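You operate a simulated robot arm through the tools that you are given. There is no shell and no other tool. Be economical: measure what you need, move in short steps, check, and stop when the job is done.

You run a simulated two-armed robot. Do the job below in one go: nothing can be reset, and whatever is moved stays where it is left.

TASK
Take the green cap from the top of the carpeted bench and leave it on the top of the grey cabinet. Then take the wide drum shade and put it on the top of the green-legged bench. Then take the black cup from the clear end of the long table and leave it on the frame of the square light. Then take the box that says "C35" from the plywood board on rack 30 and put it on top of the black lamp base. Then pull the bench drawer open. Do these in the order given.

The check looks at the end state, three seconds after you hand in, the way a careful person would. Anything else that was tipped, shoved, dropped, spilled or broken makes it a failure. A push-on lid holds only when it is set on centred and level and pressed home; a screw cap is set on level and turned clockwise until tight.

THE ROBOT
Two 7-joint arms with two-finger grippers on one trunk, on a base that drives. Base frame: it is fixed to the floor where the robot stands at the start and does not move with it; the origin is under the middle of the robot, x ahead of it, y to its left, z up. Readings come in mm, rad, newtons and seconds.
The left shoulder is at the start at [51, 175, 1177], the right one opposite. With the tool pointing down near the work surface each hand reaches from about 100 to 500 mm from the robot's upright axis, wherever it stands, measured 20 degrees to its own side. Places, roughly: bench drawer [1100, 1000, 700]; black cup (7x7x3 cm) [2200, -2000, 800]; black lamp base (15x15x6 cm) [-2100, -2000, 700]; frame of the square light (15x15 cm) [2840, -100, 880]; green cap (3x3x3 cm) [500, 0, 800]; small blue card box, small white card box [-1750, -1750, 750]; top of the green-legged bench [-500, -1900, 800]; top of the grey cabinet [2800, -700, 900]; wide drum shade (25x24x16 cm) [1800, -1900, 300]. Payload 2.94 kg a hand.
Tool frame (each hand has its own): the origin (TCP) lies between the finger pads and is the grasp point; the fingertips stand 30 mm ahead of it; z points along the fingers, y is the line along which they close. Largest opening 138 mm; the body of the gripper starts 109 mm behind the TCP.
Orientation is that of the tool frame in the base frame, as a unit quaternion [x, y, z, w]. With the fingers straight down and closing along the base's y, the tool's x points along the base's -x, its y along +y and its z along -z.

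THE INTERFACE
- The arms move only by the tool send_rows. It takes "left_moves", "right_moves" or both (then of equal length, played together; a hand with none holds still); each is a list of rows, each a list of 7 numbers: the gripper command, from -1 (fully open) to 1 (shut), values between in proportion, then the shift along the tool's x, y, z in units of 500 mm (1.0 is 500 mm), then the turn, a rotation vector about the tool's x, y, z in units of 60 degrees (1.0 is 60 degrees). In form: [[claw, dx, dy, dz, ax, ay, az], ...]. A call has 1 to 10 rows; each row is the pose to reach, as a shift and turn from the pose commanded when the call began, along the tool's axes at that moment. A call with a number of a shift or a turn outside -1 to 1 is refused whole. Each row takes 0.2 s and may step no farther than 50 mm and 0.15 rad from the row before; otherwise, or with a gripper value out of range, the whole call is refused. A pose out of reach is approached as far as the arm can. The call stops where the force on the tool passes 40 N (or 10 N more than at its start, if that is more) or the arm is blocked; 0.2 s more then pass. Each finger halts on what it meets, pressing with about 44 N; the grip force reading is that of the motor and also rises with nothing between the fingers. The clock runs only during rows and for 0.2 s after the last one: add rows that repeat a pose to give the fingers time. The reply holds the time, the measured pose of the TCP, the force on the tool along the base axes, the opening and the grip force, in the units named above and with some noise, with the torque about the TCP (base axes, N m) and any sound that the robot's microphone picked up, and new pictures: "views" is both (left out), scene, wrist or none (wrist: the cameras of the hands that moved).
- Cameras (640 x 400 px; columns grow to the right, rows downward): "scene" is now at [116.2, 2.9, 1639.8]; the picture's right is [0.06, -1.00, 0.00], its down [-0.85, -0.05, -0.52] and it looks along [0.52, 0.03, -0.85] (base axes); focal length 258 px, centre (320, 200). "left" rides on the left gripper at [71, -19, -146] in its tool frame; the picture's right is [0.26, 0.96, 0.00], its down [-0.85, 0.23, -0.48] and it looks along [-0.46, 0.12, 0.88] (tool axes); focal length 280 px, centre (320, 200). "right" rides on the right gripper at [71, 19, -146] in its tool frame; the picture's right is [-0.26, 0.96, 0.00], its down [-0.85, -0.23, -0.48] and it looks along [-0.46, -0.12, 0.88] (tool axes); focal length 280 px, centre (320, 200). There is no depth. A picture from a camera that has moved, and an enlarged one, comes with that camera's place and axes in the base frame and with its lens.
- slide_trunk(by): slides the trunk up (or, below 0, down) by that many mm; the arms and the scene camera ride with it, the base frame stays. It gives what a move gives, with no picture.
- drive_base(legs): drives the robot by 1 to 6 legs, each [ahead, turn to the left] in mm and rad, along the robot's own axes; the way and the turn of a leg run together, so that a leg with both is an arc; at most 1500 mm and 3.142 rad a leg. The arms and the cameras ride along, it lands a little off, and it stops where it bumps. It gives what a move gives, and a new picture of the scene camera.
- turn_head(pan, tilt): turns the head with the scene camera to pan (to the left, within 2.094 rad either way) and tilt (down, from -0.506 to 1.204), counted from straight ahead of the robot. It gives what a move gives, and a new picture of the scene camera.
- close_up(camera, box): a new picture of the part [left, top, right, bottom] of that camera's present view, enlarged. No time passes.
- close_job(): hands the job in; it is judged then, once.

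Go step by step. Nothing tells you exact positions but the pictures and the camera data: compare them with the known pose of the tool, close in by small moves and look again before you grip or let go. The budget is 165 turns and 260 pictures, counting those below and the enlarged ones. Unless the task says otherwise, let go and move clear before handing in.

The tools are called as name(argument=value, ...) on one line, values as JSON. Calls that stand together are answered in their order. send_rows: Moves the arms, as the interface text tells. Its arguments: {"type":"object","properties":{"left_moves":{"type":"array"},"right_moves":{"type":"array"},"views":{"type":"string","enum":["both","scene","wrist","none"]}},"required":[]} The other tools are called the same way: slide_trunk (by) slides the trunk up or down; drive_base (legs) drives the base; turn_head (pan, tilt) turns the head that bears the scene camera; close_up (camera, box) takes an enlarged picture of a part of a camera's view; close_job () hands the job in.

At the start:

```text
t: 0.0
left_ee_pos: [490.5, 253.8, 1050.6]
left_tcp_rot: [0.0, 1.0, 0.001, 0.0]
left_wrist_force: [0.6, -0.1, -0.2]
left_wrist_torque: [-0.01, -0.01, 0.01]
left_gripper_width: 138.1
left_grip_force: 0.0
right_ee_pos: [390.2, -184.6, 1066.7]
right_tcp_rot: [0.0, 1.0, 0.0, 0.0]
right_wrist_force: [0.6, 0.0, 0.0]
right_wrist_torque: [-0.04, 0.0, -0.03]
right_gripper_width: 137.7
right_grip_force: 0.1
trunk travel left (down, up): [-350.0, 384.0]
robot x, y, heading: [-1.2, 2.4, 0.004]
head pan, tilt: [0.056, 1.019]
```

scene: 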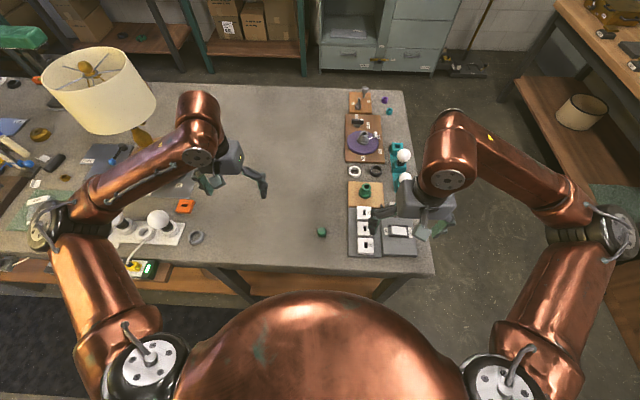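
right: 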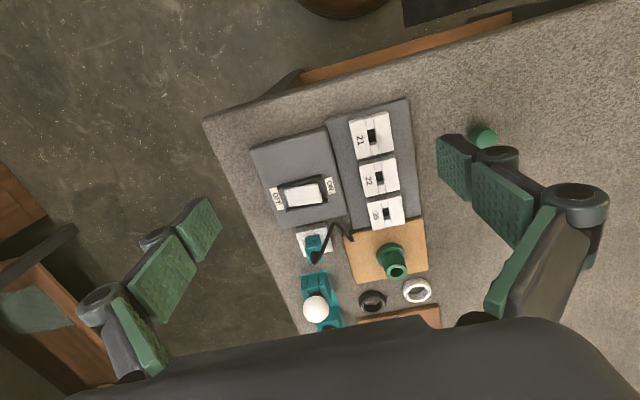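
left: 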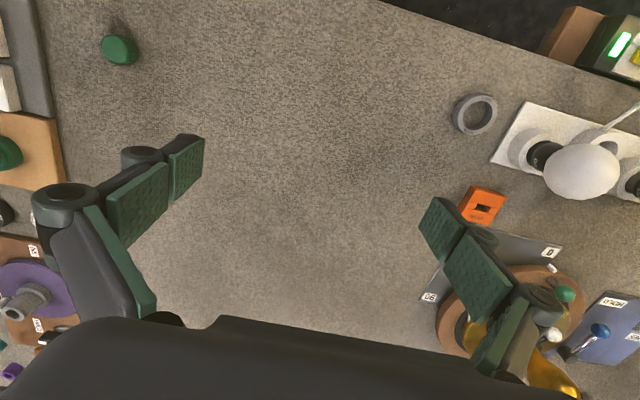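

The green cap triangulates to about [480, 17, 842]. I'll bring the right hand over it and part of the way down, then look again.

send_rows(right_moves=[[0, -0.036, 0.081, 0, 0, 0, 0], [0, -0.072, 0.162, 0, 0, 0, 0], [0, -0.108, 0.243, 0, 0, 0, 0], [0, -0.144, 0.324, 0, 0, 0, 0], [0, -0.18, 0.404, 0, 0, 0, 0], [0, -0.18, 0.404, 0.08, 0, 0, 0], [0, -0.18, 0.404, 0.16, 0, 0, 0], [0, -0.18, 0.404, 0.24, 0, 0, 0], [0, -0.18, 0.404, 0.3, 0, 0, 0]])

turn_head(pan=-0.6, tilt=0.35)

```text
t: 2.0
left_ee_pos: [490.6, 254.6, 1050.2]
left_tcp_rot: [0.0, 1.0, 0.001, -0.001]
left_wrist_force: [-0.1, 0.1, -1.2]
left_wrist_torque: [-0.04, 0.0, -0.03]
left_gripper_width: 138.0
left_grip_force: 0.2
right_ee_pos: [480.3, 17.9, 917.1]
right_tcp_rot: [0.0, 1.0, 0.0, 0.0]
right_wrist_force: [-0.5, 0.9, 0.4]
right_wrist_torque: [-0.03, 0.0, 0.02]
right_gripper_width: 68.9
right_grip_force: 0.2
trunk travel left (down, up): [-350.0, 384.0]
robot x, y, heading: [0.2, -2.4, -0.001]
head pan, tilt: [0.056, 1.019]
camera scene: at [116.5, 3.4, 1639.8], right [0.06, -1.0, 0.0], down [-0.85, -0.05, -0.52], along [0.52, 0.03, -0.85], focal length 258 px, centre (320, 200)
camera right: at [410.1, 38.8, 1063.2], right [0.26, 0.97, 0.0], down [0.85, -0.23, 0.48], along [0.46, -0.12, -0.88], focal length 280 px, centre (320, 200)
```

scene: 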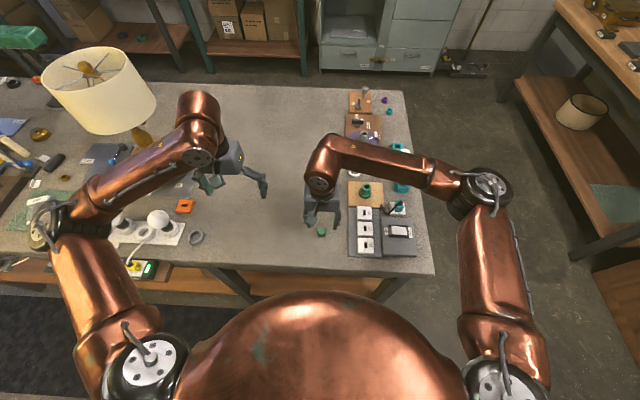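
right: 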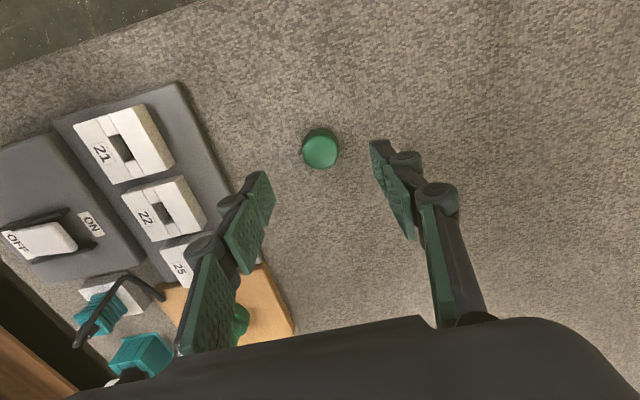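

```text
t: 3.0
left_ee_pos: [491.0, 253.3, 1050.3]
left_tcp_rot: [0.0, 1.0, 0.0, 0.0]
left_wrist_force: [-0.5, 0.9, -1.2]
left_wrist_torque: [-0.01, -0.02, -0.03]
left_gripper_width: 138.0
left_grip_force: 0.0
right_ee_pos: [480.1, 18.5, 918.1]
right_tcp_rot: [0.0, 1.0, 0.0, 0.0]
right_wrist_force: [0.1, 0.2, 0.3]
right_wrist_torque: [-0.02, 0.02, 0.06]
right_gripper_width: 69.1
right_grip_force: 0.1
trunk travel left (down, up): [-350.0, 384.0]
robot x, y, heading: [-2.9, 3.1, 0.002]
head pan, tilt: [-0.6, 0.351]
camera scene: at [124.8, -53.2, 1695.8], right [-0.56, -0.83, 0.0], down [-0.28, 0.19, -0.94], along [0.77, -0.53, -0.34], focal length 258 px, centre (320, 200)
```

scene: 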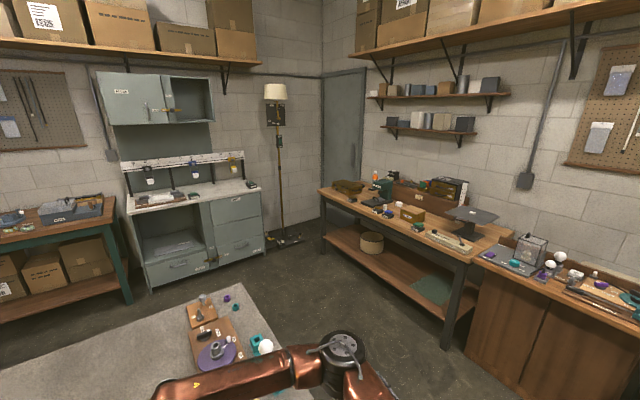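

The cap lies between the pads in plan, and the turned head shows the cabinet, long table and rack area. I'll go down to just above the bench top and check.

send_rows(right_moves=[[0, 0.004, 0.004, 0.05, 0, 0, 0], [0, 0.004, 0.004, 0.09, 0, 0, 0], [0, 0.004, 0.004, 0.12, 0, 0, 0]], views="wrist")

```text
t: 3.9
left_ee_pos: [489.5, 252.5, 1051.5]
left_tcp_rot: [0.0, 1.0, 0.001, 0.001]
left_wrist_force: [-0.1, -1.1, 0.2]
left_wrist_torque: [0.0, -0.04, 0.01]
left_gripper_width: 137.7
left_grip_force: 0.1
right_ee_pos: [477.5, 20.5, 858.8]
right_tcp_rot: [0.0, 1.0, 0.001, 0.001]
right_wrist_force: [2.7, -0.6, 13.2]
right_wrist_torque: [-0.26, -0.01, 0.14]
right_gripper_width: 69.9
right_grip_force: 1.1
trunk travel left (down, up): [-350.0, 384.0]
robot x, y, heading: [-0.7, 0.3, -0.001]
head pan, tilt: [-0.6, 0.351]
camera right: at [406.1, 41.0, 1003.8], right [0.26, 0.96, 0.0], down [0.85, -0.23, 0.48], along [0.46, -0.12, -0.88], focal length 280 px, centre (320, 200)
```

right: 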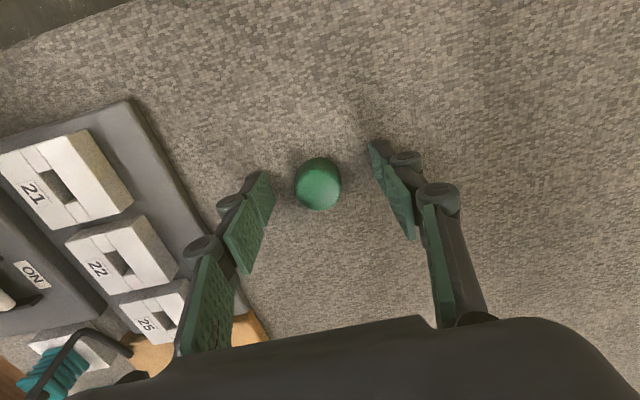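

The tips touch the bench top at z≈829 and the cap is centred, so I'll lift 3 mm and close.

send_rows(right_moves=[[0, 0, 0.004, -0.006, 0, 0, 0], [0.7, 0, 0.004, -0.006, 0, 0, 0], [0.7, 0, 0.004, -0.006, 0, 0, 0], [0.7, 0, 0.004, -0.006, 0, 0, 0], [0.7, 0, 0.004, -0.006, 0, 0, 0], [0.7, 0, 0.004, -0.05, 0, 0, 0], [0.7, 0, 0.004, -0.14, 0, 0, 0], [0.7, 0, 0.004, -0.23, 0, 0, 0], [0.7, 0, 0.004, -0.32, 0, 0, 0]], views="wrist")

```text
t: 5.8
left_ee_pos: [489.5, 254.0, 1050.3]
left_tcp_rot: [0.0, 1.0, 0.0, -0.001]
left_wrist_force: [-0.2, -0.1, 0.5]
left_wrist_torque: [0.01, -0.01, -0.02]
left_gripper_width: 138.1
left_grip_force: 0.0
right_ee_pos: [477.2, 22.7, 1017.6]
right_tcp_rot: [0.0, 1.0, 0.0, 0.0]
right_wrist_force: [-0.1, -0.3, 0.7]
right_wrist_torque: [0.01, -0.04, -0.01]
right_gripper_width: 20.7
right_grip_force: 0.0
trunk travel left (down, up): [-350.0, 384.0]
robot x, y, heading: [0.4, 1.4, 0.001]
head pan, tilt: [-0.6, 0.351]
camera right: at [407.0, 43.6, 1163.5], right [0.26, 0.96, 0.0], down [0.85, -0.23, 0.48], along [0.46, -0.13, -0.88], focal length 280 px, centre (320, 200)
```

right: 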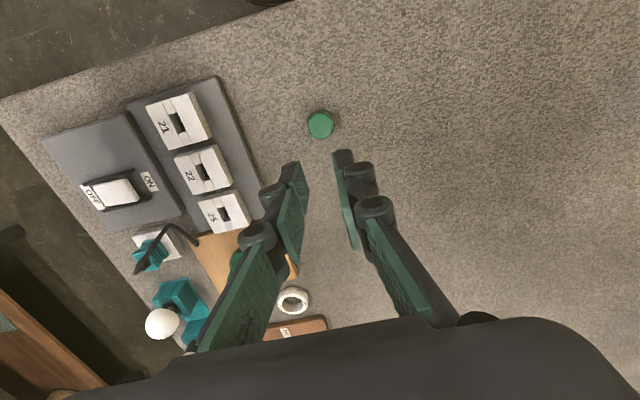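

The cap stayed on the bench and the fingers closed past it. I'll go down again, shut fully and read the width before lifting.

send_rows(right_moves=[[0, 0, 0, 0.08, 0, 0, 0], [0, 0, 0, 0.16, 0, 0, 0], [0, 0, 0, 0.24, 0, 0, 0], [0, 0, 0, 0.29, 0, 0, 0], [0, 0, 0, 0.316, 0, 0, 0], [1, 0, 0, 0.316, 0, 0, 0], [1, 0, 0, 0.316, 0, 0, 0], [1, 0, 0, 0.316, 0, 0, 0], [1, 0, 0, 0.316, 0, 0, 0], [1, 0, 0, 0.316, 0, 0, 0]], views="wrist")

```text
t: 8.1
left_ee_pos: [490.4, 254.4, 1050.5]
left_tcp_rot: [0.0, 1.0, 0.0, 0.0]
left_wrist_force: [0.2, -1.1, 0.1]
left_wrist_torque: [0.04, -0.02, -0.02]
left_gripper_width: 138.0
left_grip_force: 0.1
right_ee_pos: [478.4, 23.1, 859.6]
right_tcp_rot: [-0.001, 1.0, 0.001, 0.0]
right_wrist_force: [-0.3, 0.5, 0.6]
right_wrist_torque: [-0.01, -0.03, -0.01]
right_gripper_width: 26.9
right_grip_force: 43.8
trunk travel left (down, up): [-350.0, 384.0]
robot x, y, heading: [0.7, 3.5, 0.001]
head pan, tilt: [-0.6, 0.351]
camera right: at [407.6, 44.8, 1005.6], right [0.26, 0.96, 0.0], down [0.85, -0.23, 0.48], along [0.46, -0.13, -0.88], focal length 280 px, centre (320, 200)
```

right: 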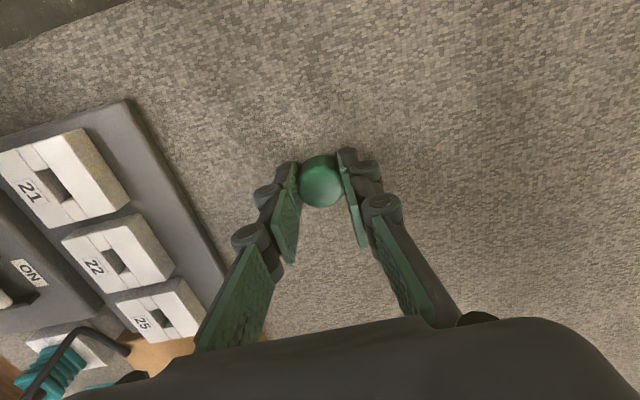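

The cap is held at 26.9 mm. I'll lift it, and look to the rear right to plan the driving.

send_rows(right_moves=[[1, 0, 0, -0.09, 0, 0, 0], [1, 0, 0, -0.18, 0, 0, 0], [1, 0, 0, -0.27, 0, 0, 0], [1, 0.02, -0.08, -0.36, 0, 0, 0], [1, 0.04, -0.16, -0.42, 0, 0, 0], [1, 0.06, -0.24, -0.44, 0, 0, 0], [1, 0.1, -0.32, -0.44, 0, 0, 0], [1, 0.14, -0.4, -0.44, 0, 0, 0]], views="wrist")

turn_head(pan=-2.0, tilt=0.4)

```text
refused: row 4 steps farther than a row can; nothing moved
```

```text
t: 9.6
left_ee_pos: [492.4, 253.5, 1050.5]
left_tcp_rot: [0.001, 1.0, 0.0, 0.0]
left_wrist_force: [-0.8, -0.1, -0.4]
left_wrist_torque: [-0.02, 0.01, 0.0]
left_gripper_width: 138.0
left_grip_force: 0.0
right_ee_pos: [478.6, 23.3, 858.8]
right_tcp_rot: [0.0, 1.0, -0.001, 0.0]
right_wrist_force: [1.2, 0.9, 0.1]
right_wrist_torque: [0.0, -0.01, -0.02]
right_gripper_width: 26.7
right_grip_force: 44.2
trunk travel left (down, up): [-350.0, 384.0]
robot x, y, heading: [-0.4, -2.5, -0.001]
head pan, tilt: [-2.0, 0.4]
camera scene: at [9.4, -84.9, 1691.4], right [-0.91, 0.42, 0.0], down [0.16, 0.35, -0.92], along [-0.38, -0.84, -0.39], focal length 258 px, centre (320, 200)
```

scene: 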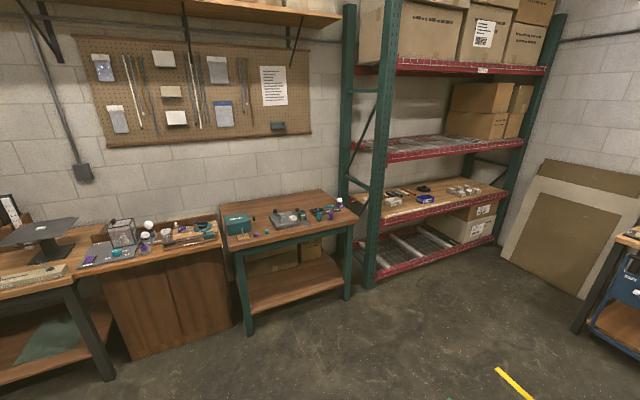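

The floor behind and to the right is clear. I'll lift with smaller steps.

send_rows(right_moves=[[1, 0, 0, -0.09, 0, 0, 0], [1, 0, 0, -0.18, 0, 0, 0], [1, 0, 0, -0.27, 0, 0, 0], [1, 0, 0, -0.36, 0, 0, 0], [1, 0, 0, -0.44, 0, 0, 0], [1, 0.04, -0.08, -0.44, 0, 0, 0], [1, 0.08, -0.16, -0.44, 0, 0, 0], [1, 0.12, -0.24, -0.44, 0, 0, 0], [1, 0.16, -0.32, -0.44, 0, 0, 0], [1, 0.2, -0.4, -0.44, 0, 0, 0]], views="wrist")

```text
t: 11.8
left_ee_pos: [490.4, 252.0, 1051.8]
left_tcp_rot: [-0.001, 1.0, 0.001, 0.001]
left_wrist_force: [-0.2, -0.8, -0.2]
left_wrist_torque: [0.03, -0.02, 0.04]
left_gripper_width: 138.2
left_grip_force: 0.1
right_ee_pos: [378.6, -181.0, 1078.9]
right_tcp_rot: [0.0, 1.0, 0.001, 0.0]
right_wrist_force: [-1.0, -0.1, -0.2]
right_wrist_torque: [0.04, 0.0, 0.01]
right_gripper_width: 26.9
right_grip_force: 43.5
trunk travel left (down, up): [-350.0, 384.0]
robot x, y, heading: [1.0, 2.5, 0.004]
head pan, tilt: [-2.0, 0.4]
camera right: at [306.6, -160.8, 1226.1], right [0.26, 0.97, 0.0], down [0.85, -0.23, 0.48], along [0.46, -0.12, -0.88], focal length 280 px, centre (320, 200)
```

right: 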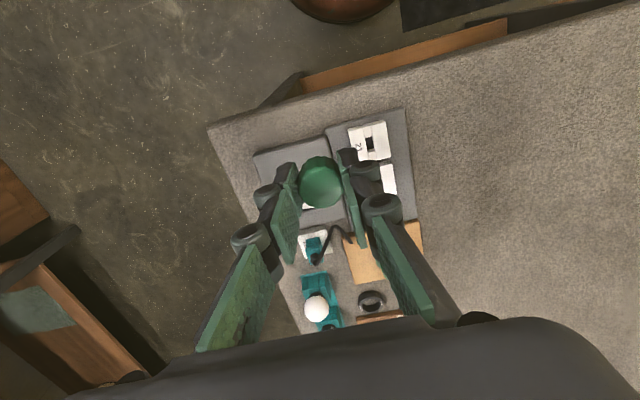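

The cap is in hand. I'll drive back, over to the aisle, and along it towards the cabinet.

drive_base(legs=[[-250, 0], [0, -1.571], [900, 0], [0, 1.571], [1400, 0]])

turn_head(pan=0.1, tilt=0.45)

```text
t: 32.3
left_ee_pos: [1657.1, -648.4, 1050.5]
left_tcp_rot: [-0.003, 1.0, 0.0, 0.0]
left_wrist_force: [1.0, -0.3, -0.3]
left_wrist_torque: [-0.02, 0.02, -0.04]
left_gripper_width: 137.9
left_grip_force: 0.1
right_ee_pos: [1547.5, -1082.9, 1079.5]
right_tcp_rot: [-0.004, 1.0, 0.0, 0.0]
right_wrist_force: [-0.5, 0.3, 0.1]
right_wrist_torque: [-0.01, -0.01, -0.04]
right_gripper_width: 26.4
right_grip_force: 43.6
trunk travel left (down, up): [-350.0, 384.0]
robot x, y, heading: [1168.2, -904.8, 0.011]
head pan, tilt: [-2.0, 0.4]
camera scene: at [1178.3, -991.0, 1691.4], right [-0.91, 0.41, 0.0], down [0.16, 0.36, -0.92], along [-0.38, -0.84, -0.39], focal length 258 px, centre (320, 200)
```

scene: 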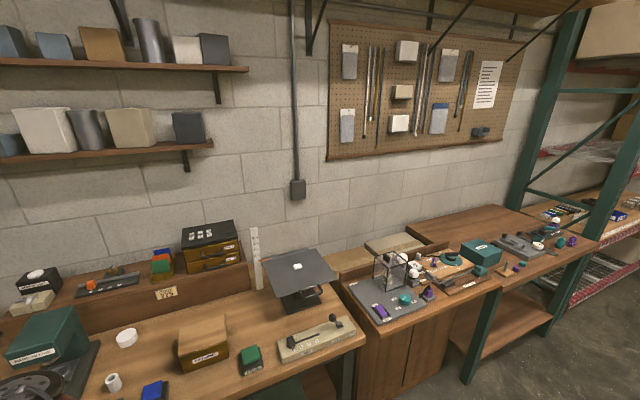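

```text
t: 34.3
left_ee_pos: [1657.1, -647.8, 1049.7]
left_tcp_rot: [-0.005, 1.0, 0.001, 0.0]
left_wrist_force: [-0.1, -1.2, 0.2]
left_wrist_torque: [0.03, -0.02, 0.02]
left_gripper_width: 138.0
left_grip_force: 0.0
right_ee_pos: [1547.7, -1082.0, 1079.5]
right_tcp_rot: [-0.004, 1.0, 0.0, 0.0]
right_wrist_force: [-0.6, 0.2, -1.0]
right_wrist_torque: [-0.02, 0.02, -0.02]
right_gripper_width: 26.5
right_grip_force: 44.1
trunk travel left (down, up): [-350.0, 384.0]
robot x, y, heading: [1166.3, -909.9, 0.007]
head pan, tilt: [0.099, 0.45]
camera scene: at [1307.1, -896.6, 1686.7], right [0.11, -0.99, 0.0], down [-0.43, -0.05, -0.9], along [0.9, 0.1, -0.44], focal length 258 px, centre (320, 200)
```

scene: 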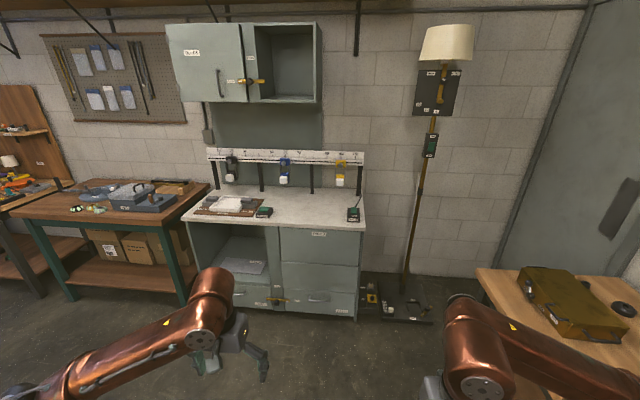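

The cabinet top spans x≈2580–3030, y≈80 to -1010, and it's clear around y -650. I'll tuck the left hand in a little and drive up to it.

send_rows(left_moves=[[0, 0.09, 0, -0.04, 0, 0, 0], [0, 0.18, 0, -0.08, 0, 0, 0]], views="none")

drive_base(legs=[[0, 0.363], [1110, 0], [0, -0.37]])

turn_head(pan=0.0, tilt=0.85)

```text
t: 34.9
left_ee_pos: [1567.0, -649.8, 1093.2]
left_tcp_rot: [-0.004, 1.0, 0.0, 0.0]
left_wrist_force: [-0.6, 0.0, 0.4]
left_wrist_torque: [-0.01, 0.0, 0.01]
left_gripper_width: 84.3
left_grip_force: 1.0
right_ee_pos: [1546.8, -1081.9, 1081.0]
right_tcp_rot: [-0.004, 1.0, 0.0, 0.0]
right_wrist_force: [0.4, 0.0, -0.2]
right_wrist_torque: [0.01, -0.01, 0.02]
right_gripper_width: 26.7
right_grip_force: 44.0
trunk travel left (down, up): [-350.0, 384.0]
robot x, y, heading: [1170.2, -904.4, 0.012]
head pan, tilt: [0.099, 0.45]
```

```text
t: 42.9
left_ee_pos: [2615.8, -261.4, 1092.4]
left_tcp_rot: [0.007, 1.0, 0.0, 0.001]
left_wrist_force: [0.2, 0.2, 0.0]
left_wrist_torque: [0.02, -0.02, 0.01]
left_gripper_width: 69.1
left_grip_force: 0.0
right_ee_pos: [2585.2, -696.1, 1079.6]
right_tcp_rot: [0.007, 1.0, 0.0, 0.0]
right_wrist_force: [-0.3, 0.6, -0.4]
right_wrist_torque: [0.04, -0.04, 0.0]
right_gripper_width: 26.5
right_grip_force: 44.1
trunk travel left (down, up): [-350.0, 384.0]
robot x, y, heading: [2212.0, -510.1, -0.012]
head pan, tilt: [0.099, 0.45]
camera scene: at [2349.9, -504.5, 1686.7], right [0.09, -1.0, 0.0], down [-0.43, -0.04, -0.9], along [0.9, 0.08, -0.44], focal length 258 px, centre (320, 200)
```

scene: 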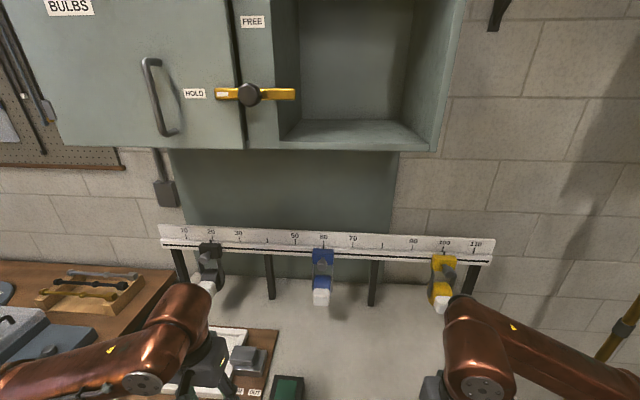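

```text
t: 43.7
left_ee_pos: [2616.6, -261.5, 1092.1]
left_tcp_rot: [0.007, 1.0, -0.001, 0.0]
left_wrist_force: [0.8, -0.4, 0.4]
left_wrist_torque: [-0.01, 0.0, 0.03]
left_gripper_width: 69.0
left_grip_force: 0.1
right_ee_pos: [2585.6, -695.1, 1080.1]
right_tcp_rot: [0.007, 1.0, -0.001, 0.0]
right_wrist_force: [-0.9, -0.2, 0.0]
right_wrist_torque: [0.01, -0.03, 0.02]
right_gripper_width: 26.3
right_grip_force: 44.5
trunk travel left (down, up): [-350.0, 384.0]
robot x, y, heading: [2214.1, -512.9, -0.017]
head pan, tilt: [0.0, 0.85]
camera scene: at [2336.6, -512.8, 1652.3], right [-0.01, -1.0, 0.0], down [-0.75, 0.01, -0.66], along [0.66, -0.01, -0.75], focal length 258 px, centre (320, 200)
```

scene: 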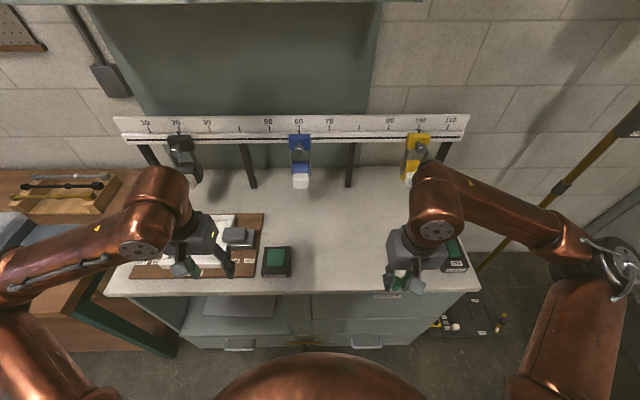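

The cabinet top looks nearer z≈860 with its front edge at x≈2650. I'll creep forward a little and move the cap over the clear middle.

drive_base(legs=[[60, 0.015]])

send_rows(right_moves=[[1, -0.08, 0.04, 0, 0, 0, 0], [1, -0.16, 0.08, 0, 0, 0, 0], [1, -0.17, 0.09, 0.09, 0, 0, 0], [1, -0.17, 0.09, 0.18, 0, 0, 0], [1, -0.17, 0.09, 0.27, 0, 0, 0], [1, -0.17, 0.09, 0.32, 0, 0, 0]])

```text
t: 44.7
left_ee_pos: [2660.5, -255.0, 1096.6]
left_tcp_rot: [-0.001, 1.0, 0.002, 0.007]
left_wrist_force: [-1.4, 0.0, 1.3]
left_wrist_torque: [-0.05, -0.15, -0.02]
left_gripper_width: 69.1
left_grip_force: 0.0
right_ee_pos: [2635.6, -689.9, 1084.5]
right_tcp_rot: [-0.002, 1.0, -0.001, 0.007]
right_wrist_force: [-1.4, -0.5, 0.2]
right_wrist_torque: [-0.01, -0.16, 0.05]
right_gripper_width: 26.7
right_grip_force: 44.0
trunk travel left (down, up): [-350.0, 384.0]
robot x, y, heading: [2272.2, -508.6, 0.001]
head pan, tilt: [0.0, 0.85]
camera scene: at [2386.6, -510.9, 1653.0], right [0.0, -1.0, 0.0], down [-0.75, 0.0, -0.66], along [0.66, 0.0, -0.75], focal length 258 px, centre (320, 200)
```

scene: 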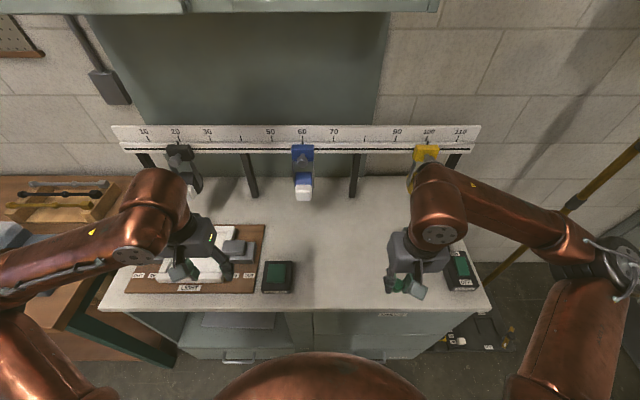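

```text
t: 46.1
left_ee_pos: [2665.5, -254.2, 1094.2]
left_tcp_rot: [-0.001, 1.0, 0.001, 0.004]
left_wrist_force: [-0.2, -1.0, -0.8]
left_wrist_torque: [0.0, -0.03, 0.01]
left_gripper_width: 68.9
left_grip_force: 0.0
right_ee_pos: [2728.1, -645.3, 923.5]
right_tcp_rot: [-0.002, 1.0, 0.0, 0.004]
right_wrist_force: [0.3, 0.1, -0.7]
right_wrist_torque: [0.03, -0.01, 0.01]
right_gripper_width: 26.4
right_grip_force: 43.9
trunk travel left (down, up): [-350.0, 384.0]
robot x, y, heading: [2268.8, -506.8, -0.0]
head pan, tilt: [0.0, 0.85]
camera scene: at [2396.1, -510.9, 1652.3], right [0.0, -1.0, 0.0], down [-0.75, 0.0, -0.66], along [0.66, 0.0, -0.75], focal length 258 px, centre (320, 200)
camera right: at [2657.5, -625.0, 1068.3], right [0.26, 0.97, 0.0], down [0.85, -0.23, 0.48], along [0.47, -0.12, -0.88], focal length 280 px, centre (320, 200)
```

scene: 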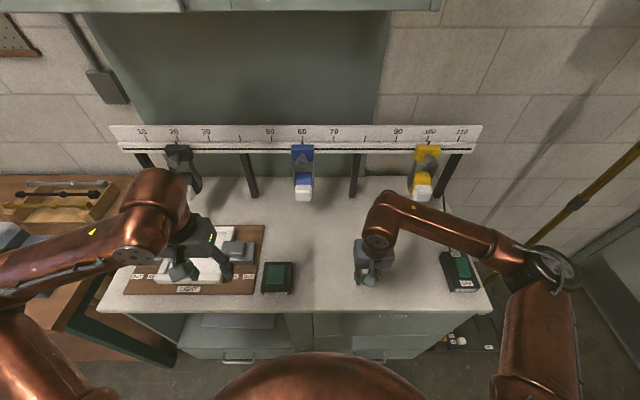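
right: 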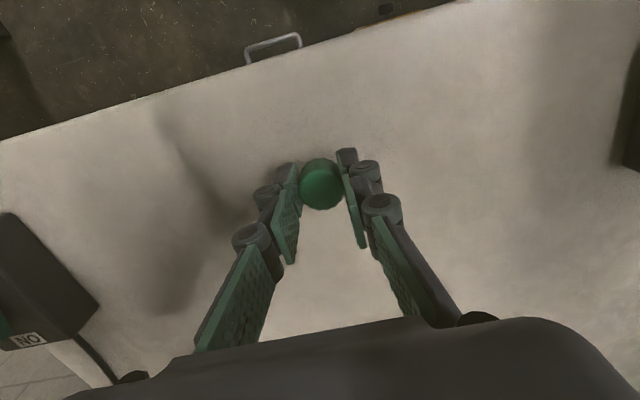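

Now I'll lower in small steps until the force reading rises.

send_rows(right_moves=[[1, 0, 0, 0.02, 0, 0, 0], [1, 0, 0, 0.03, 0, 0, 0], [1, 0, 0, 0.04, 0, 0, 0], [1, 0, 0, 0.046, 0, 0, 0]], views="wrist")

```text
t: 47.1
left_ee_pos: [2666.0, -254.7, 1094.3]
left_tcp_rot: [-0.001, 1.0, 0.001, 0.003]
left_wrist_force: [0.1, -0.2, 0.3]
left_wrist_torque: [0.01, 0.02, -0.01]
left_gripper_width: 69.0
left_grip_force: 0.0
right_ee_pos: [2728.3, -644.8, 900.1]
right_tcp_rot: [-0.002, 1.0, -0.001, 0.004]
right_wrist_force: [-0.6, 0.3, 0.3]
right_wrist_torque: [0.01, 0.0, -0.02]
right_gripper_width: 26.5
right_grip_force: 44.4
trunk travel left (down, up): [-350.0, 384.0]
robot x, y, heading: [2268.1, -508.1, 0.003]
head pan, tilt: [0.0, 0.85]
camera right: at [2657.4, -623.9, 1045.5], right [0.26, 0.97, 0.0], down [0.85, -0.23, 0.48], along [0.47, -0.12, -0.88], focal length 280 px, centre (320, 200)
```

right: 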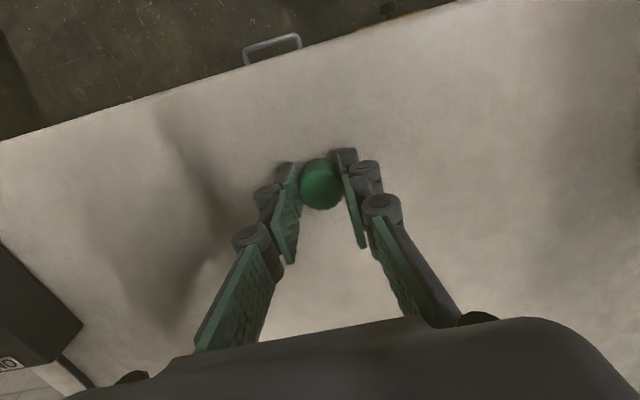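

send_rows(right_moves=[[1, 0, 0, 0.006, 0, 0, 0], [1, 0, 0, 0.012, 0, 0, 0], [1, 0, 0, 0.018, 0, 0, 0]], views="none")

```text
t: 47.9
left_ee_pos: [2665.7, -254.0, 1095.2]
left_tcp_rot: [-0.001, 1.0, 0.001, 0.005]
left_wrist_force: [0.6, 0.0, 0.3]
left_wrist_torque: [0.02, -0.06, 0.02]
left_gripper_width: 68.9
left_grip_force: 0.1
right_ee_pos: [2728.1, -644.3, 891.6]
right_tcp_rot: [-0.002, 1.0, 0.0, 0.003]
right_wrist_force: [-0.7, 0.2, 0.7]
right_wrist_torque: [0.01, 0.02, 0.01]
right_gripper_width: 26.6
right_grip_force: 44.4
trunk travel left (down, up): [-350.0, 384.0]
robot x, y, heading: [2268.3, -510.1, -0.001]
head pan, tilt: [0.0, 0.85]
```

send_rows(right_moves=[[1, 0, 0, 0.004, 0, 0, 0], [1, 0, 0, 0.008, 0, 0, 0], [1, 0, 0, 0.012, 0, 0, 0], [1, 0, 0, 0.016, 0, 0, 0], [1, 0, 0, 0.02, 0, 0, 0], [1, 0, 0, 0.024, 0, 0, 0]], views="wrist")

```text
t: 48.8
left_ee_pos: [2665.3, -254.3, 1095.9]
left_tcp_rot: [-0.001, 1.0, 0.001, 0.004]
left_wrist_force: [0.3, 1.0, 0.2]
left_wrist_torque: [-0.01, 0.02, -0.02]
left_gripper_width: 68.5
left_grip_force: 0.1
right_ee_pos: [2728.4, -644.4, 888.7]
right_tcp_rot: [-0.002, 1.0, 0.0, 0.004]
right_wrist_force: [-9.2, -2.3, 21.2]
right_wrist_torque: [-0.17, 0.55, -0.02]
right_gripper_width: 26.3
right_grip_force: 44.2
trunk travel left (down, up): [-350.0, 384.0]
robot x, y, heading: [2271.5, -510.1, -0.002]
head pan, tilt: [0.0, 0.85]
stopped in row 4 (right hand): the force on the tool passed its limit at 44 N (the readings are from after the stop); the commanded pose is now the measured one
camera right: at [2656.0, -624.4, 1034.8], right [0.26, 0.97, 0.0], down [0.85, -0.23, 0.48], along [0.47, -0.12, -0.88], focal length 280 px, centre (320, 200)
```

right: 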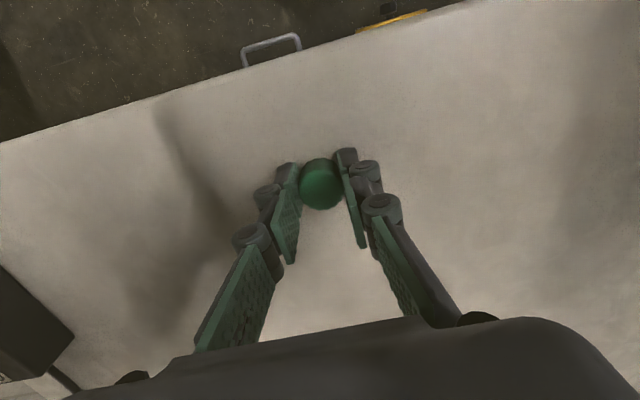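

Contact on the cabinet top. I'll ease up 1 mm, open and rise.

send_rows(right_moves=[[1, 0, 0, -0.002, 0, 0, 0], [0.2, 0, 0, -0.002, 0, 0, 0], [0.2, 0, 0, -0.002, 0, 0, 0], [0.2, 0, 0, -0.002, 0, 0, 0], [0.2, 0, 0, -0.06, 0, 0, 0], [0.2, 0, 0, -0.15, 0, 0, 0], [0.2, 0, 0, -0.24, 0, 0, 0], [0.2, 0, 0, -0.33, 0, 0, 0]])

```text
t: 50.6
left_ee_pos: [2665.4, -254.4, 1096.3]
left_tcp_rot: [-0.001, 1.0, 0.0, 0.004]
left_wrist_force: [-1.3, -0.5, 0.0]
left_wrist_torque: [0.02, -0.03, 0.0]
left_gripper_width: 68.8
left_grip_force: 0.0
right_ee_pos: [2726.6, -644.1, 1051.8]
right_tcp_rot: [-0.003, 1.0, 0.0, 0.005]
right_wrist_force: [0.1, -0.7, -0.2]
right_wrist_torque: [0.03, -0.03, -0.03]
right_gripper_width: 55.5
right_grip_force: 0.0
trunk travel left (down, up): [-350.0, 384.0]
robot x, y, heading: [2270.8, -510.4, 0.0]
head pan, tilt: [0.0, 0.85]
camera scene: at [2396.0, -510.8, 1652.3], right [0.0, -1.0, 0.0], down [-0.75, 0.0, -0.66], along [0.66, 0.0, -0.75], focal length 258 px, centre (320, 200)
camera right: at [2654.7, -623.6, 1197.0], right [0.26, 0.97, 0.0], down [0.84, -0.23, 0.48], along [0.47, -0.12, -0.87], focal length 280 px, centre (320, 200)
```

scene: 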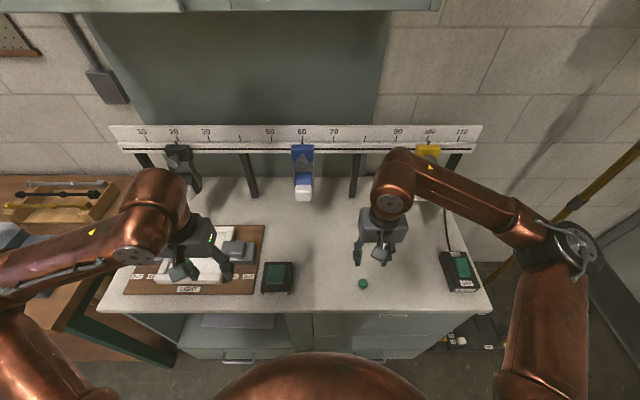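
right: 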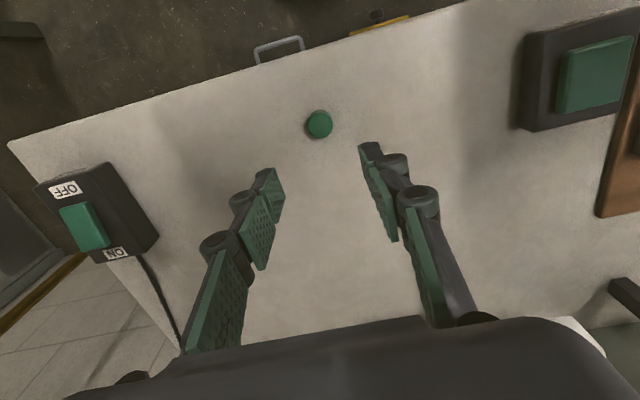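

The cap stands on the cabinet, clear of everything. Next I'll back off, face the long table and look at the drum shade on its low shelf.

drive_base(legs=[[-440, 0], [0, -1.571], [300, 0]])

turn_head(pan=0.0, tilt=0.75)

```text
t: 58.8
left_ee_pos: [2086.4, -1205.1, 1094.2]
left_tcp_rot: [0.702, 0.712, -0.002, 0.003]
left_wrist_force: [0.2, -0.4, -0.2]
left_wrist_torque: [0.05, -0.03, 0.0]
left_gripper_width: 68.9
left_grip_force: 0.1
right_ee_pos: [1698.3, -1270.2, 1049.1]
right_tcp_rot: [0.702, 0.712, -0.002, 0.004]
right_wrist_force: [0.3, 0.3, 0.2]
right_wrist_torque: [0.07, 0.01, 0.02]
right_gripper_width: 54.8
right_grip_force: 0.0
trunk travel left (down, up): [-350.0, 384.0]
robot x, y, heading: [1825.0, -813.9, -1.561]
head pan, tilt: [0.0, 0.85]
camera scene: at [1828.2, -939.1, 1652.1], right [-1.0, -0.01, 0.0], down [-0.01, 0.75, -0.66], along [0.01, -0.66, -0.75], focal length 258 px, centre (320, 200)
```

scene: 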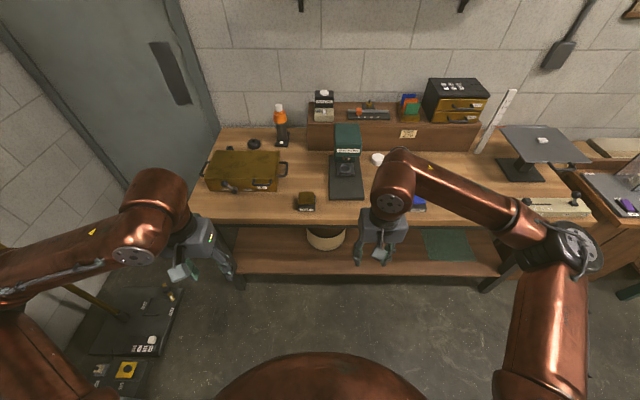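

```text
t: 59.4
left_ee_pos: [2085.9, -1202.8, 1095.1]
left_tcp_rot: [0.702, 0.712, -0.002, 0.003]
left_wrist_force: [-0.1, 0.4, 0.4]
left_wrist_torque: [0.0, 0.0, -0.02]
left_gripper_width: 69.1
left_grip_force: 0.1
right_ee_pos: [1696.7, -1269.7, 1051.2]
right_tcp_rot: [0.702, 0.712, -0.003, 0.005]
right_wrist_force: [0.6, 0.5, 0.1]
right_wrist_torque: [-0.03, 0.01, -0.03]
right_gripper_width: 55.0
right_grip_force: 0.0
trunk travel left (down, up): [-350.0, 384.0]
robot x, y, heading: [1826.9, -809.6, -1.56]
head pan, tilt: [0.0, 0.75]
camera scene: at [1828.1, -941.8, 1660.3], right [-1.0, -0.01, 0.0], down [-0.01, 0.68, -0.73], along [0.01, -0.73, -0.68], focal length 258 px, centre (320, 200)
```

scene: 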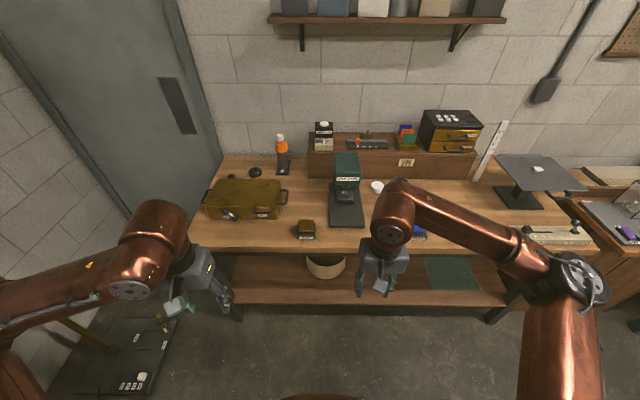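

The shade stands on the low shelf with its centre near [1805, -1880], and the table's front edge is at y≈-1546. I'll tuck the left hand high and back, and test a forward-pitched, low pose for the right hand in free air.

send_rows(left_moves=[[0, 0.026, 0, -0.05, 0, 0, 0], [0, 0.052, 0, -0.1, 0, 0, 0], [0, 0.078, 0, -0.15, 0, 0, 0], [0, 0.104, 0, -0.2, 0, 0, 0], [0, 0.13, 0, -0.25, 0, 0, 0], [0, 0.156, 0, -0.3, 0, 0, 0], [0, 0.182, 0, -0.35, 0, 0, 0], [0, 0.208, 0, -0.4, 0, 0, 0], [0, 0.234, 0, -0.45, 0, 0, 0], [0, 0.26, 0, -0.5, 0, 0, 0]], right_moves=[[0, -0.033, -0.004, 0.07, 0, -0.075, 0], [0, -0.066, -0.008, 0.14, 0, -0.15, 0], [0, -0.098, -0.013, 0.21, 0, -0.225, 0], [0, -0.131, -0.018, 0.28, 0, -0.3, 0], [0, -0.164, -0.022, 0.35, 0, -0.375, 0], [0, -0.197, -0.026, 0.42, 0, -0.45, 0], [0, -0.23, -0.031, 0.49, 0, -0.525, 0], [0, -0.262, -0.035, 0.56, 0, -0.6, 0], [0, -0.295, -0.04, 0.63, 0, -0.675, 0], [0, -0.328, -0.044, 0.7, 0, -0.75, 0]], views="scene")

```text
t: 61.6
left_ee_pos: [2085.5, -1071.3, 1342.2]
left_tcp_rot: [0.702, 0.712, -0.002, 0.003]
left_wrist_force: [0.1, 0.2, 0.6]
left_wrist_torque: [-0.02, 0.03, -0.02]
left_gripper_width: 69.1
left_grip_force: 0.0
right_ee_pos: [1677.6, -1436.5, 702.5]
right_tcp_rot: [0.647, 0.656, -0.272, 0.278]
right_wrist_force: [0.1, 0.2, -0.9]
right_wrist_torque: [-0.09, -0.02, -0.01]
right_gripper_width: 69.0
right_grip_force: 0.0
trunk travel left (down, up): [-350.0, 384.0]
robot x, y, heading: [1824.2, -813.2, -1.557]
head pan, tilt: [0.0, 0.75]
camera scene: at [1829.0, -941.8, 1660.4], right [-1.0, -0.01, 0.0], down [-0.01, 0.68, -0.73], along [0.01, -0.73, -0.68], focal length 258 px, centre (320, 200)
```

scene: 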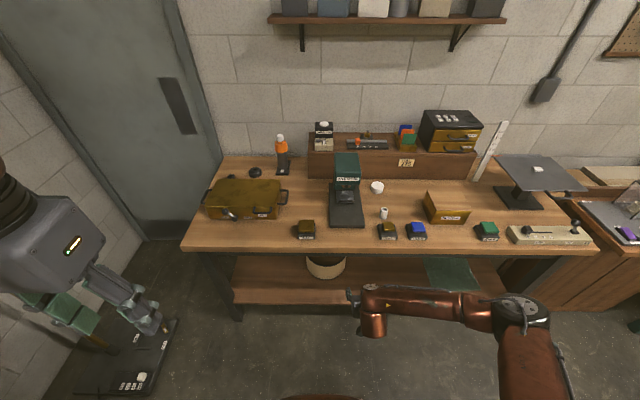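

The pitched pose is reachable. I'll lower the trunk fully here, outside the table, to see under it and check the arm's heights.

slide_trunk(by=-345)

turn_head(pan=0.0, tilt=0.6)

close_up(camera="right", box=[0, 0, 640, 400])

```text
t: 65.0
left_ee_pos: [2086.1, -1229.6, 926.0]
left_tcp_rot: [0.692, 0.705, 0.111, -0.11]
left_wrist_force: [0.7, 0.9, -0.3]
left_wrist_torque: [-0.04, -0.03, 0.02]
left_gripper_width: 68.8
left_grip_force: 0.0
right_ee_pos: [1678.6, -1443.8, 353.5]
right_tcp_rot: [0.65, 0.658, -0.268, 0.271]
right_wrist_force: [0.1, -0.9, 1.6]
right_wrist_torque: [0.07, 0.01, 0.03]
right_gripper_width: 69.2
right_grip_force: 0.1
trunk travel left (down, up): [-5.0, 729.0]
robot x, y, heading: [1826.0, -810.0, -1.558]
head pan, tilt: [0.0, 0.75]
```

```text
t: 65.7
left_ee_pos: [2096.6, -1257.9, 904.0]
left_tcp_rot: [0.666, 0.729, 0.122, -0.101]
left_wrist_force: [0.3, 1.1, 0.3]
left_wrist_torque: [-0.08, -0.01, 0.0]
left_gripper_width: 68.8
left_grip_force: 0.1
right_ee_pos: [1684.8, -1435.9, 348.9]
right_tcp_rot: [0.652, 0.665, -0.245, 0.269]
right_wrist_force: [-0.3, 0.8, -0.4]
right_wrist_torque: [0.01, 0.03, -0.01]
right_gripper_width: 69.0
right_grip_force: 0.1
trunk travel left (down, up): [-5.0, 729.0]
robot x, y, heading: [1826.8, -813.9, -1.562]
head pan, tilt: [0.0, 0.6]
camera scene: at [1833.7, -1363.1, 1259.1], right [-1.0, -0.01, 0.0], down [-0.01, 0.64, -0.77], along [0.01, -0.77, -0.64], focal length 258 px, centre (320, 200)
```

scene: 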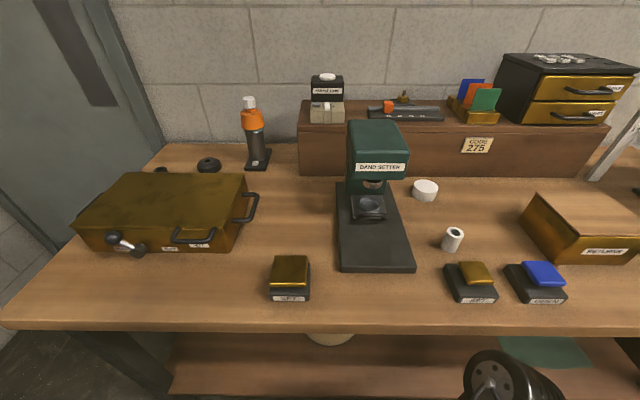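

```text
1.00 times, centred on (320, 200) of right (not enlarged: the box is as wide or as high as the picture)
camera zoom: at [1697.6, -1283.9, 409.4], right [0.97, -0.16, 0.2], down [-0.25, -0.31, 0.92], along [-0.08, -0.94, -0.34], focal length 280 px, centre (320, 200)
```

zoom: 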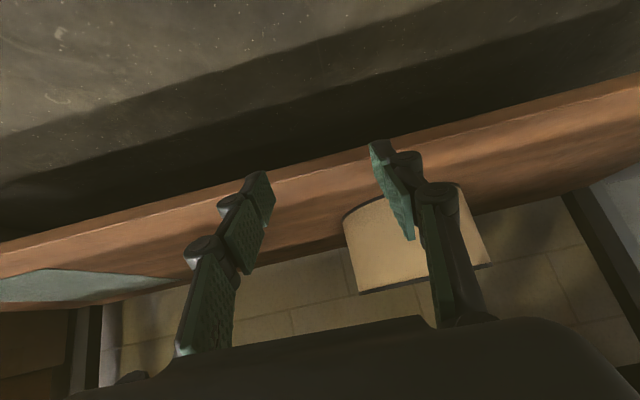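

The rim is at z≈406, the shelf at ≈243 and the shade's centre near [1812, -1895] with radius ≈124. I plan to hook the near wall, draw the shade toward the shelf edge and then grip it. First I'll extend the right arm in the free space and lift the left hand.

send_rows(left_moves=[[0, 0.05, 0, -0.06, 0, 0, 0], [0, 0.1, 0, -0.12, 0, 0, 0], [0, 0.15, 0, -0.16, 0, 0, 0], [0, 0.2, 0, -0.2, 0, 0, 0], [0, 0.25, 0, -0.24, 0, 0, 0], [0, 0.25, 0, -0.24, 0, 0, 0]], right_moves=[[0, -0.08, 0, 0.025, 0, 0, 0], [0, -0.16, 0, 0.05, 0, 0, 0], [0, -0.24, 0, 0.075, 0, 0, 0], [0, -0.32, 0, 0.1, 0, 0, 0], [0, -0.4, 0, 0.118, 0, 0, 0], [0, -0.438, 0, 0.127, 0, 0, 0]])

```text
t: 66.0
left_ee_pos: [2113.3, -1256.7, 889.5]
left_tcp_rot: [0.625, 0.774, 0.089, -0.047]
left_wrist_force: [1.0, 0.0, -0.3]
left_wrist_torque: [-0.02, 0.13, 0.01]
left_gripper_width: 69.1
left_grip_force: 0.1
left hand out of reach, approached as far as the arm can: row 1
right_ee_pos: [1698.3, -1410.0, 379.4]
right_tcp_rot: [0.648, 0.674, -0.215, 0.281]
right_wrist_force: [1.9, -0.1, 0.0]
right_wrist_torque: [-0.03, 0.08, -0.06]
right_gripper_width: 69.3
right_grip_force: 0.0
trunk travel left (down, up): [-5.0, 729.0]
robot x, y, heading: [1824.7, -811.2, -1.56]
head pan, tilt: [0.0, 0.6]
stopped in row 1 (left hand): the arm was blocked; the commanded pose is now the measured one
camera scene: at [1837.3, -1389.9, 1250.5], right [-1.0, -0.01, 0.0], down [-0.01, 0.65, -0.76], along [0.01, -0.76, -0.65], focal length 258 px, centre (320, 200)
camera right: at [1703.1, -1258.6, 443.1], right [0.96, -0.13, 0.24], down [-0.28, -0.34, 0.9], along [-0.04, -0.93, -0.36], focal length 280 px, centre (320, 200)
camera left: at [2072.3, -1221.8, 1043.9], right [0.89, 0.45, 0.13], down [0.39, -0.86, 0.33], along [0.25, -0.24, -0.94], focal length 280 px, centre (320, 200)
```

scene: 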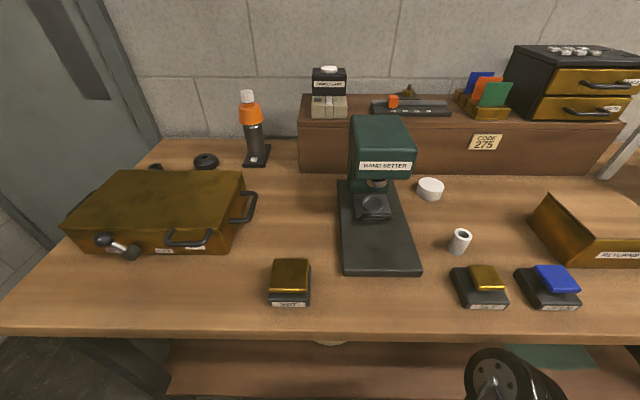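
right: 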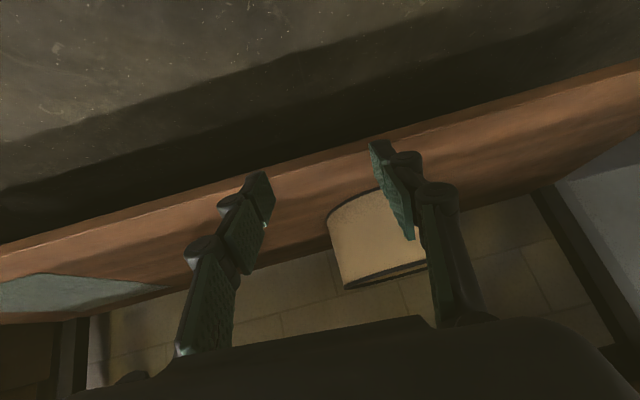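
left: 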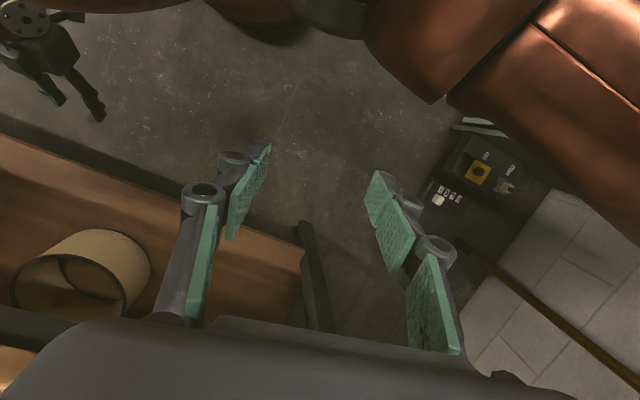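

Lowering the trunk also leans the torso forward, and that has cramped the left arm. I'll raise it partway to get a less leaned posture and see the effect.

slide_trunk(by=145)

turn_head(pan=0.0, tilt=0.75)

```text
t: 66.4
left_ee_pos: [2129.5, -1243.7, 888.3]
left_tcp_rot: [0.576, 0.816, 0.032, 0.016]
left_wrist_force: [2.1, 0.2, 0.0]
left_wrist_torque: [-0.01, 0.19, 0.01]
left_gripper_width: 68.9
left_grip_force: 0.0
right_ee_pos: [1724.6, -1354.1, 399.8]
right_tcp_rot: [0.637, 0.688, -0.175, 0.3]
right_wrist_force: [1.9, -0.4, 0.4]
right_wrist_torque: [0.01, 0.08, -0.08]
right_gripper_width: 68.9
right_grip_force: 0.1
trunk travel left (down, up): [-7.0, 727.0]
robot x, y, heading: [1827.5, -809.6, -1.558]
head pan, tilt: [0.0, 0.6]
stopped: the arm was blocked; the commanded pose is now the measured one
```

```text
t: 67.1
left_ee_pos: [2117.3, -1167.7, 915.5]
left_tcp_rot: [0.599, 0.8, 0.032, 0.013]
left_wrist_force: [0.4, -0.7, -0.3]
left_wrist_torque: [0.07, -0.03, -0.03]
left_gripper_width: 69.2
left_grip_force: 0.0
right_ee_pos: [1702.2, -1356.9, 440.7]
right_tcp_rot: [0.623, 0.659, -0.255, 0.336]
right_wrist_force: [0.7, -1.5, -1.9]
right_wrist_torque: [-0.09, -0.02, -0.01]
right_gripper_width: 68.9
right_grip_force: 0.0
trunk travel left (down, up): [-7.0, 727.0]
robot x, y, heading: [1824.4, -811.0, -1.554]
head pan, tilt: [0.0, 0.75]
camera scene: at [1832.8, -1262.0, 1273.7], right [-1.0, -0.01, 0.0], down [-0.01, 0.69, -0.72], along [0.01, -0.72, -0.69], focal length 258 px, centre (320, 200)
```

scene: 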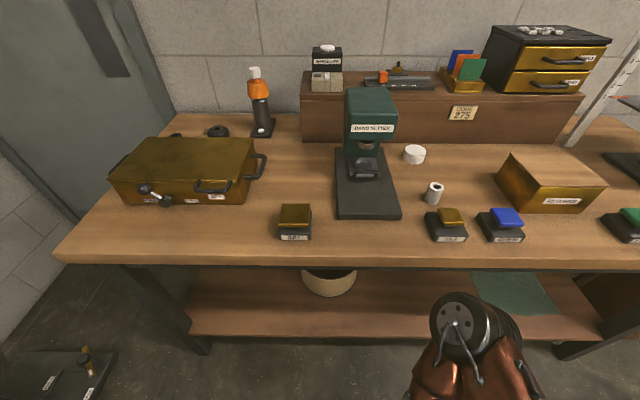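

The torso is springing back as the arms relax. I'll hold still a moment and read again.

send_rows(right_moves=[[0, 0, 0, 0, 0, 0, 0], [0, 0, 0, 0, 0, 0, 0], [0, 0, 0, 0, 0, 0, 0], [0, 0, 0, 0, 0, 0, 0], [0, 0, 0, 0, 0, 0, 0]], views="scene")

```text
t: 68.3
left_ee_pos: [2113.0, -1167.5, 915.9]
left_tcp_rot: [0.615, 0.787, 0.041, 0.0]
left_wrist_force: [0.6, 0.2, -0.3]
left_wrist_torque: [0.04, -0.02, -0.05]
left_gripper_width: 68.8
left_grip_force: 0.0
right_ee_pos: [1702.2, -1364.9, 427.8]
right_tcp_rot: [0.627, 0.663, -0.246, 0.327]
right_wrist_force: [-0.7, -0.1, -1.0]
right_wrist_torque: [-0.02, 0.01, -0.04]
right_gripper_width: 68.9
right_grip_force: 0.3
trunk travel left (down, up): [-7.0, 727.0]
robot x, y, heading: [1825.2, -808.6, -1.557]
head pan, tilt: [0.0, 0.75]
camera scene: at [1832.9, -1260.0, 1274.0], right [-1.0, -0.01, 0.0], down [-0.01, 0.69, -0.72], along [0.01, -0.72, -0.69], focal length 258 px, centre (320, 200)
```

scene: 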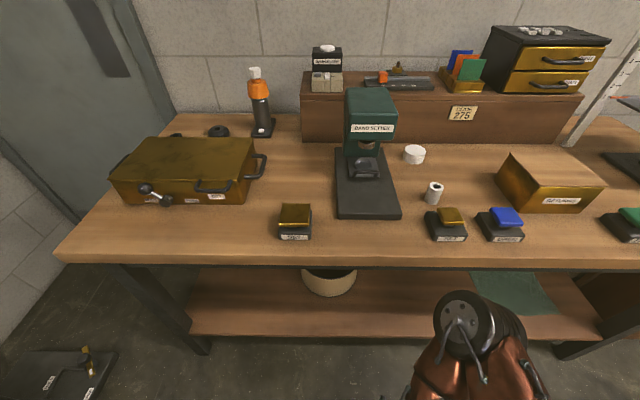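

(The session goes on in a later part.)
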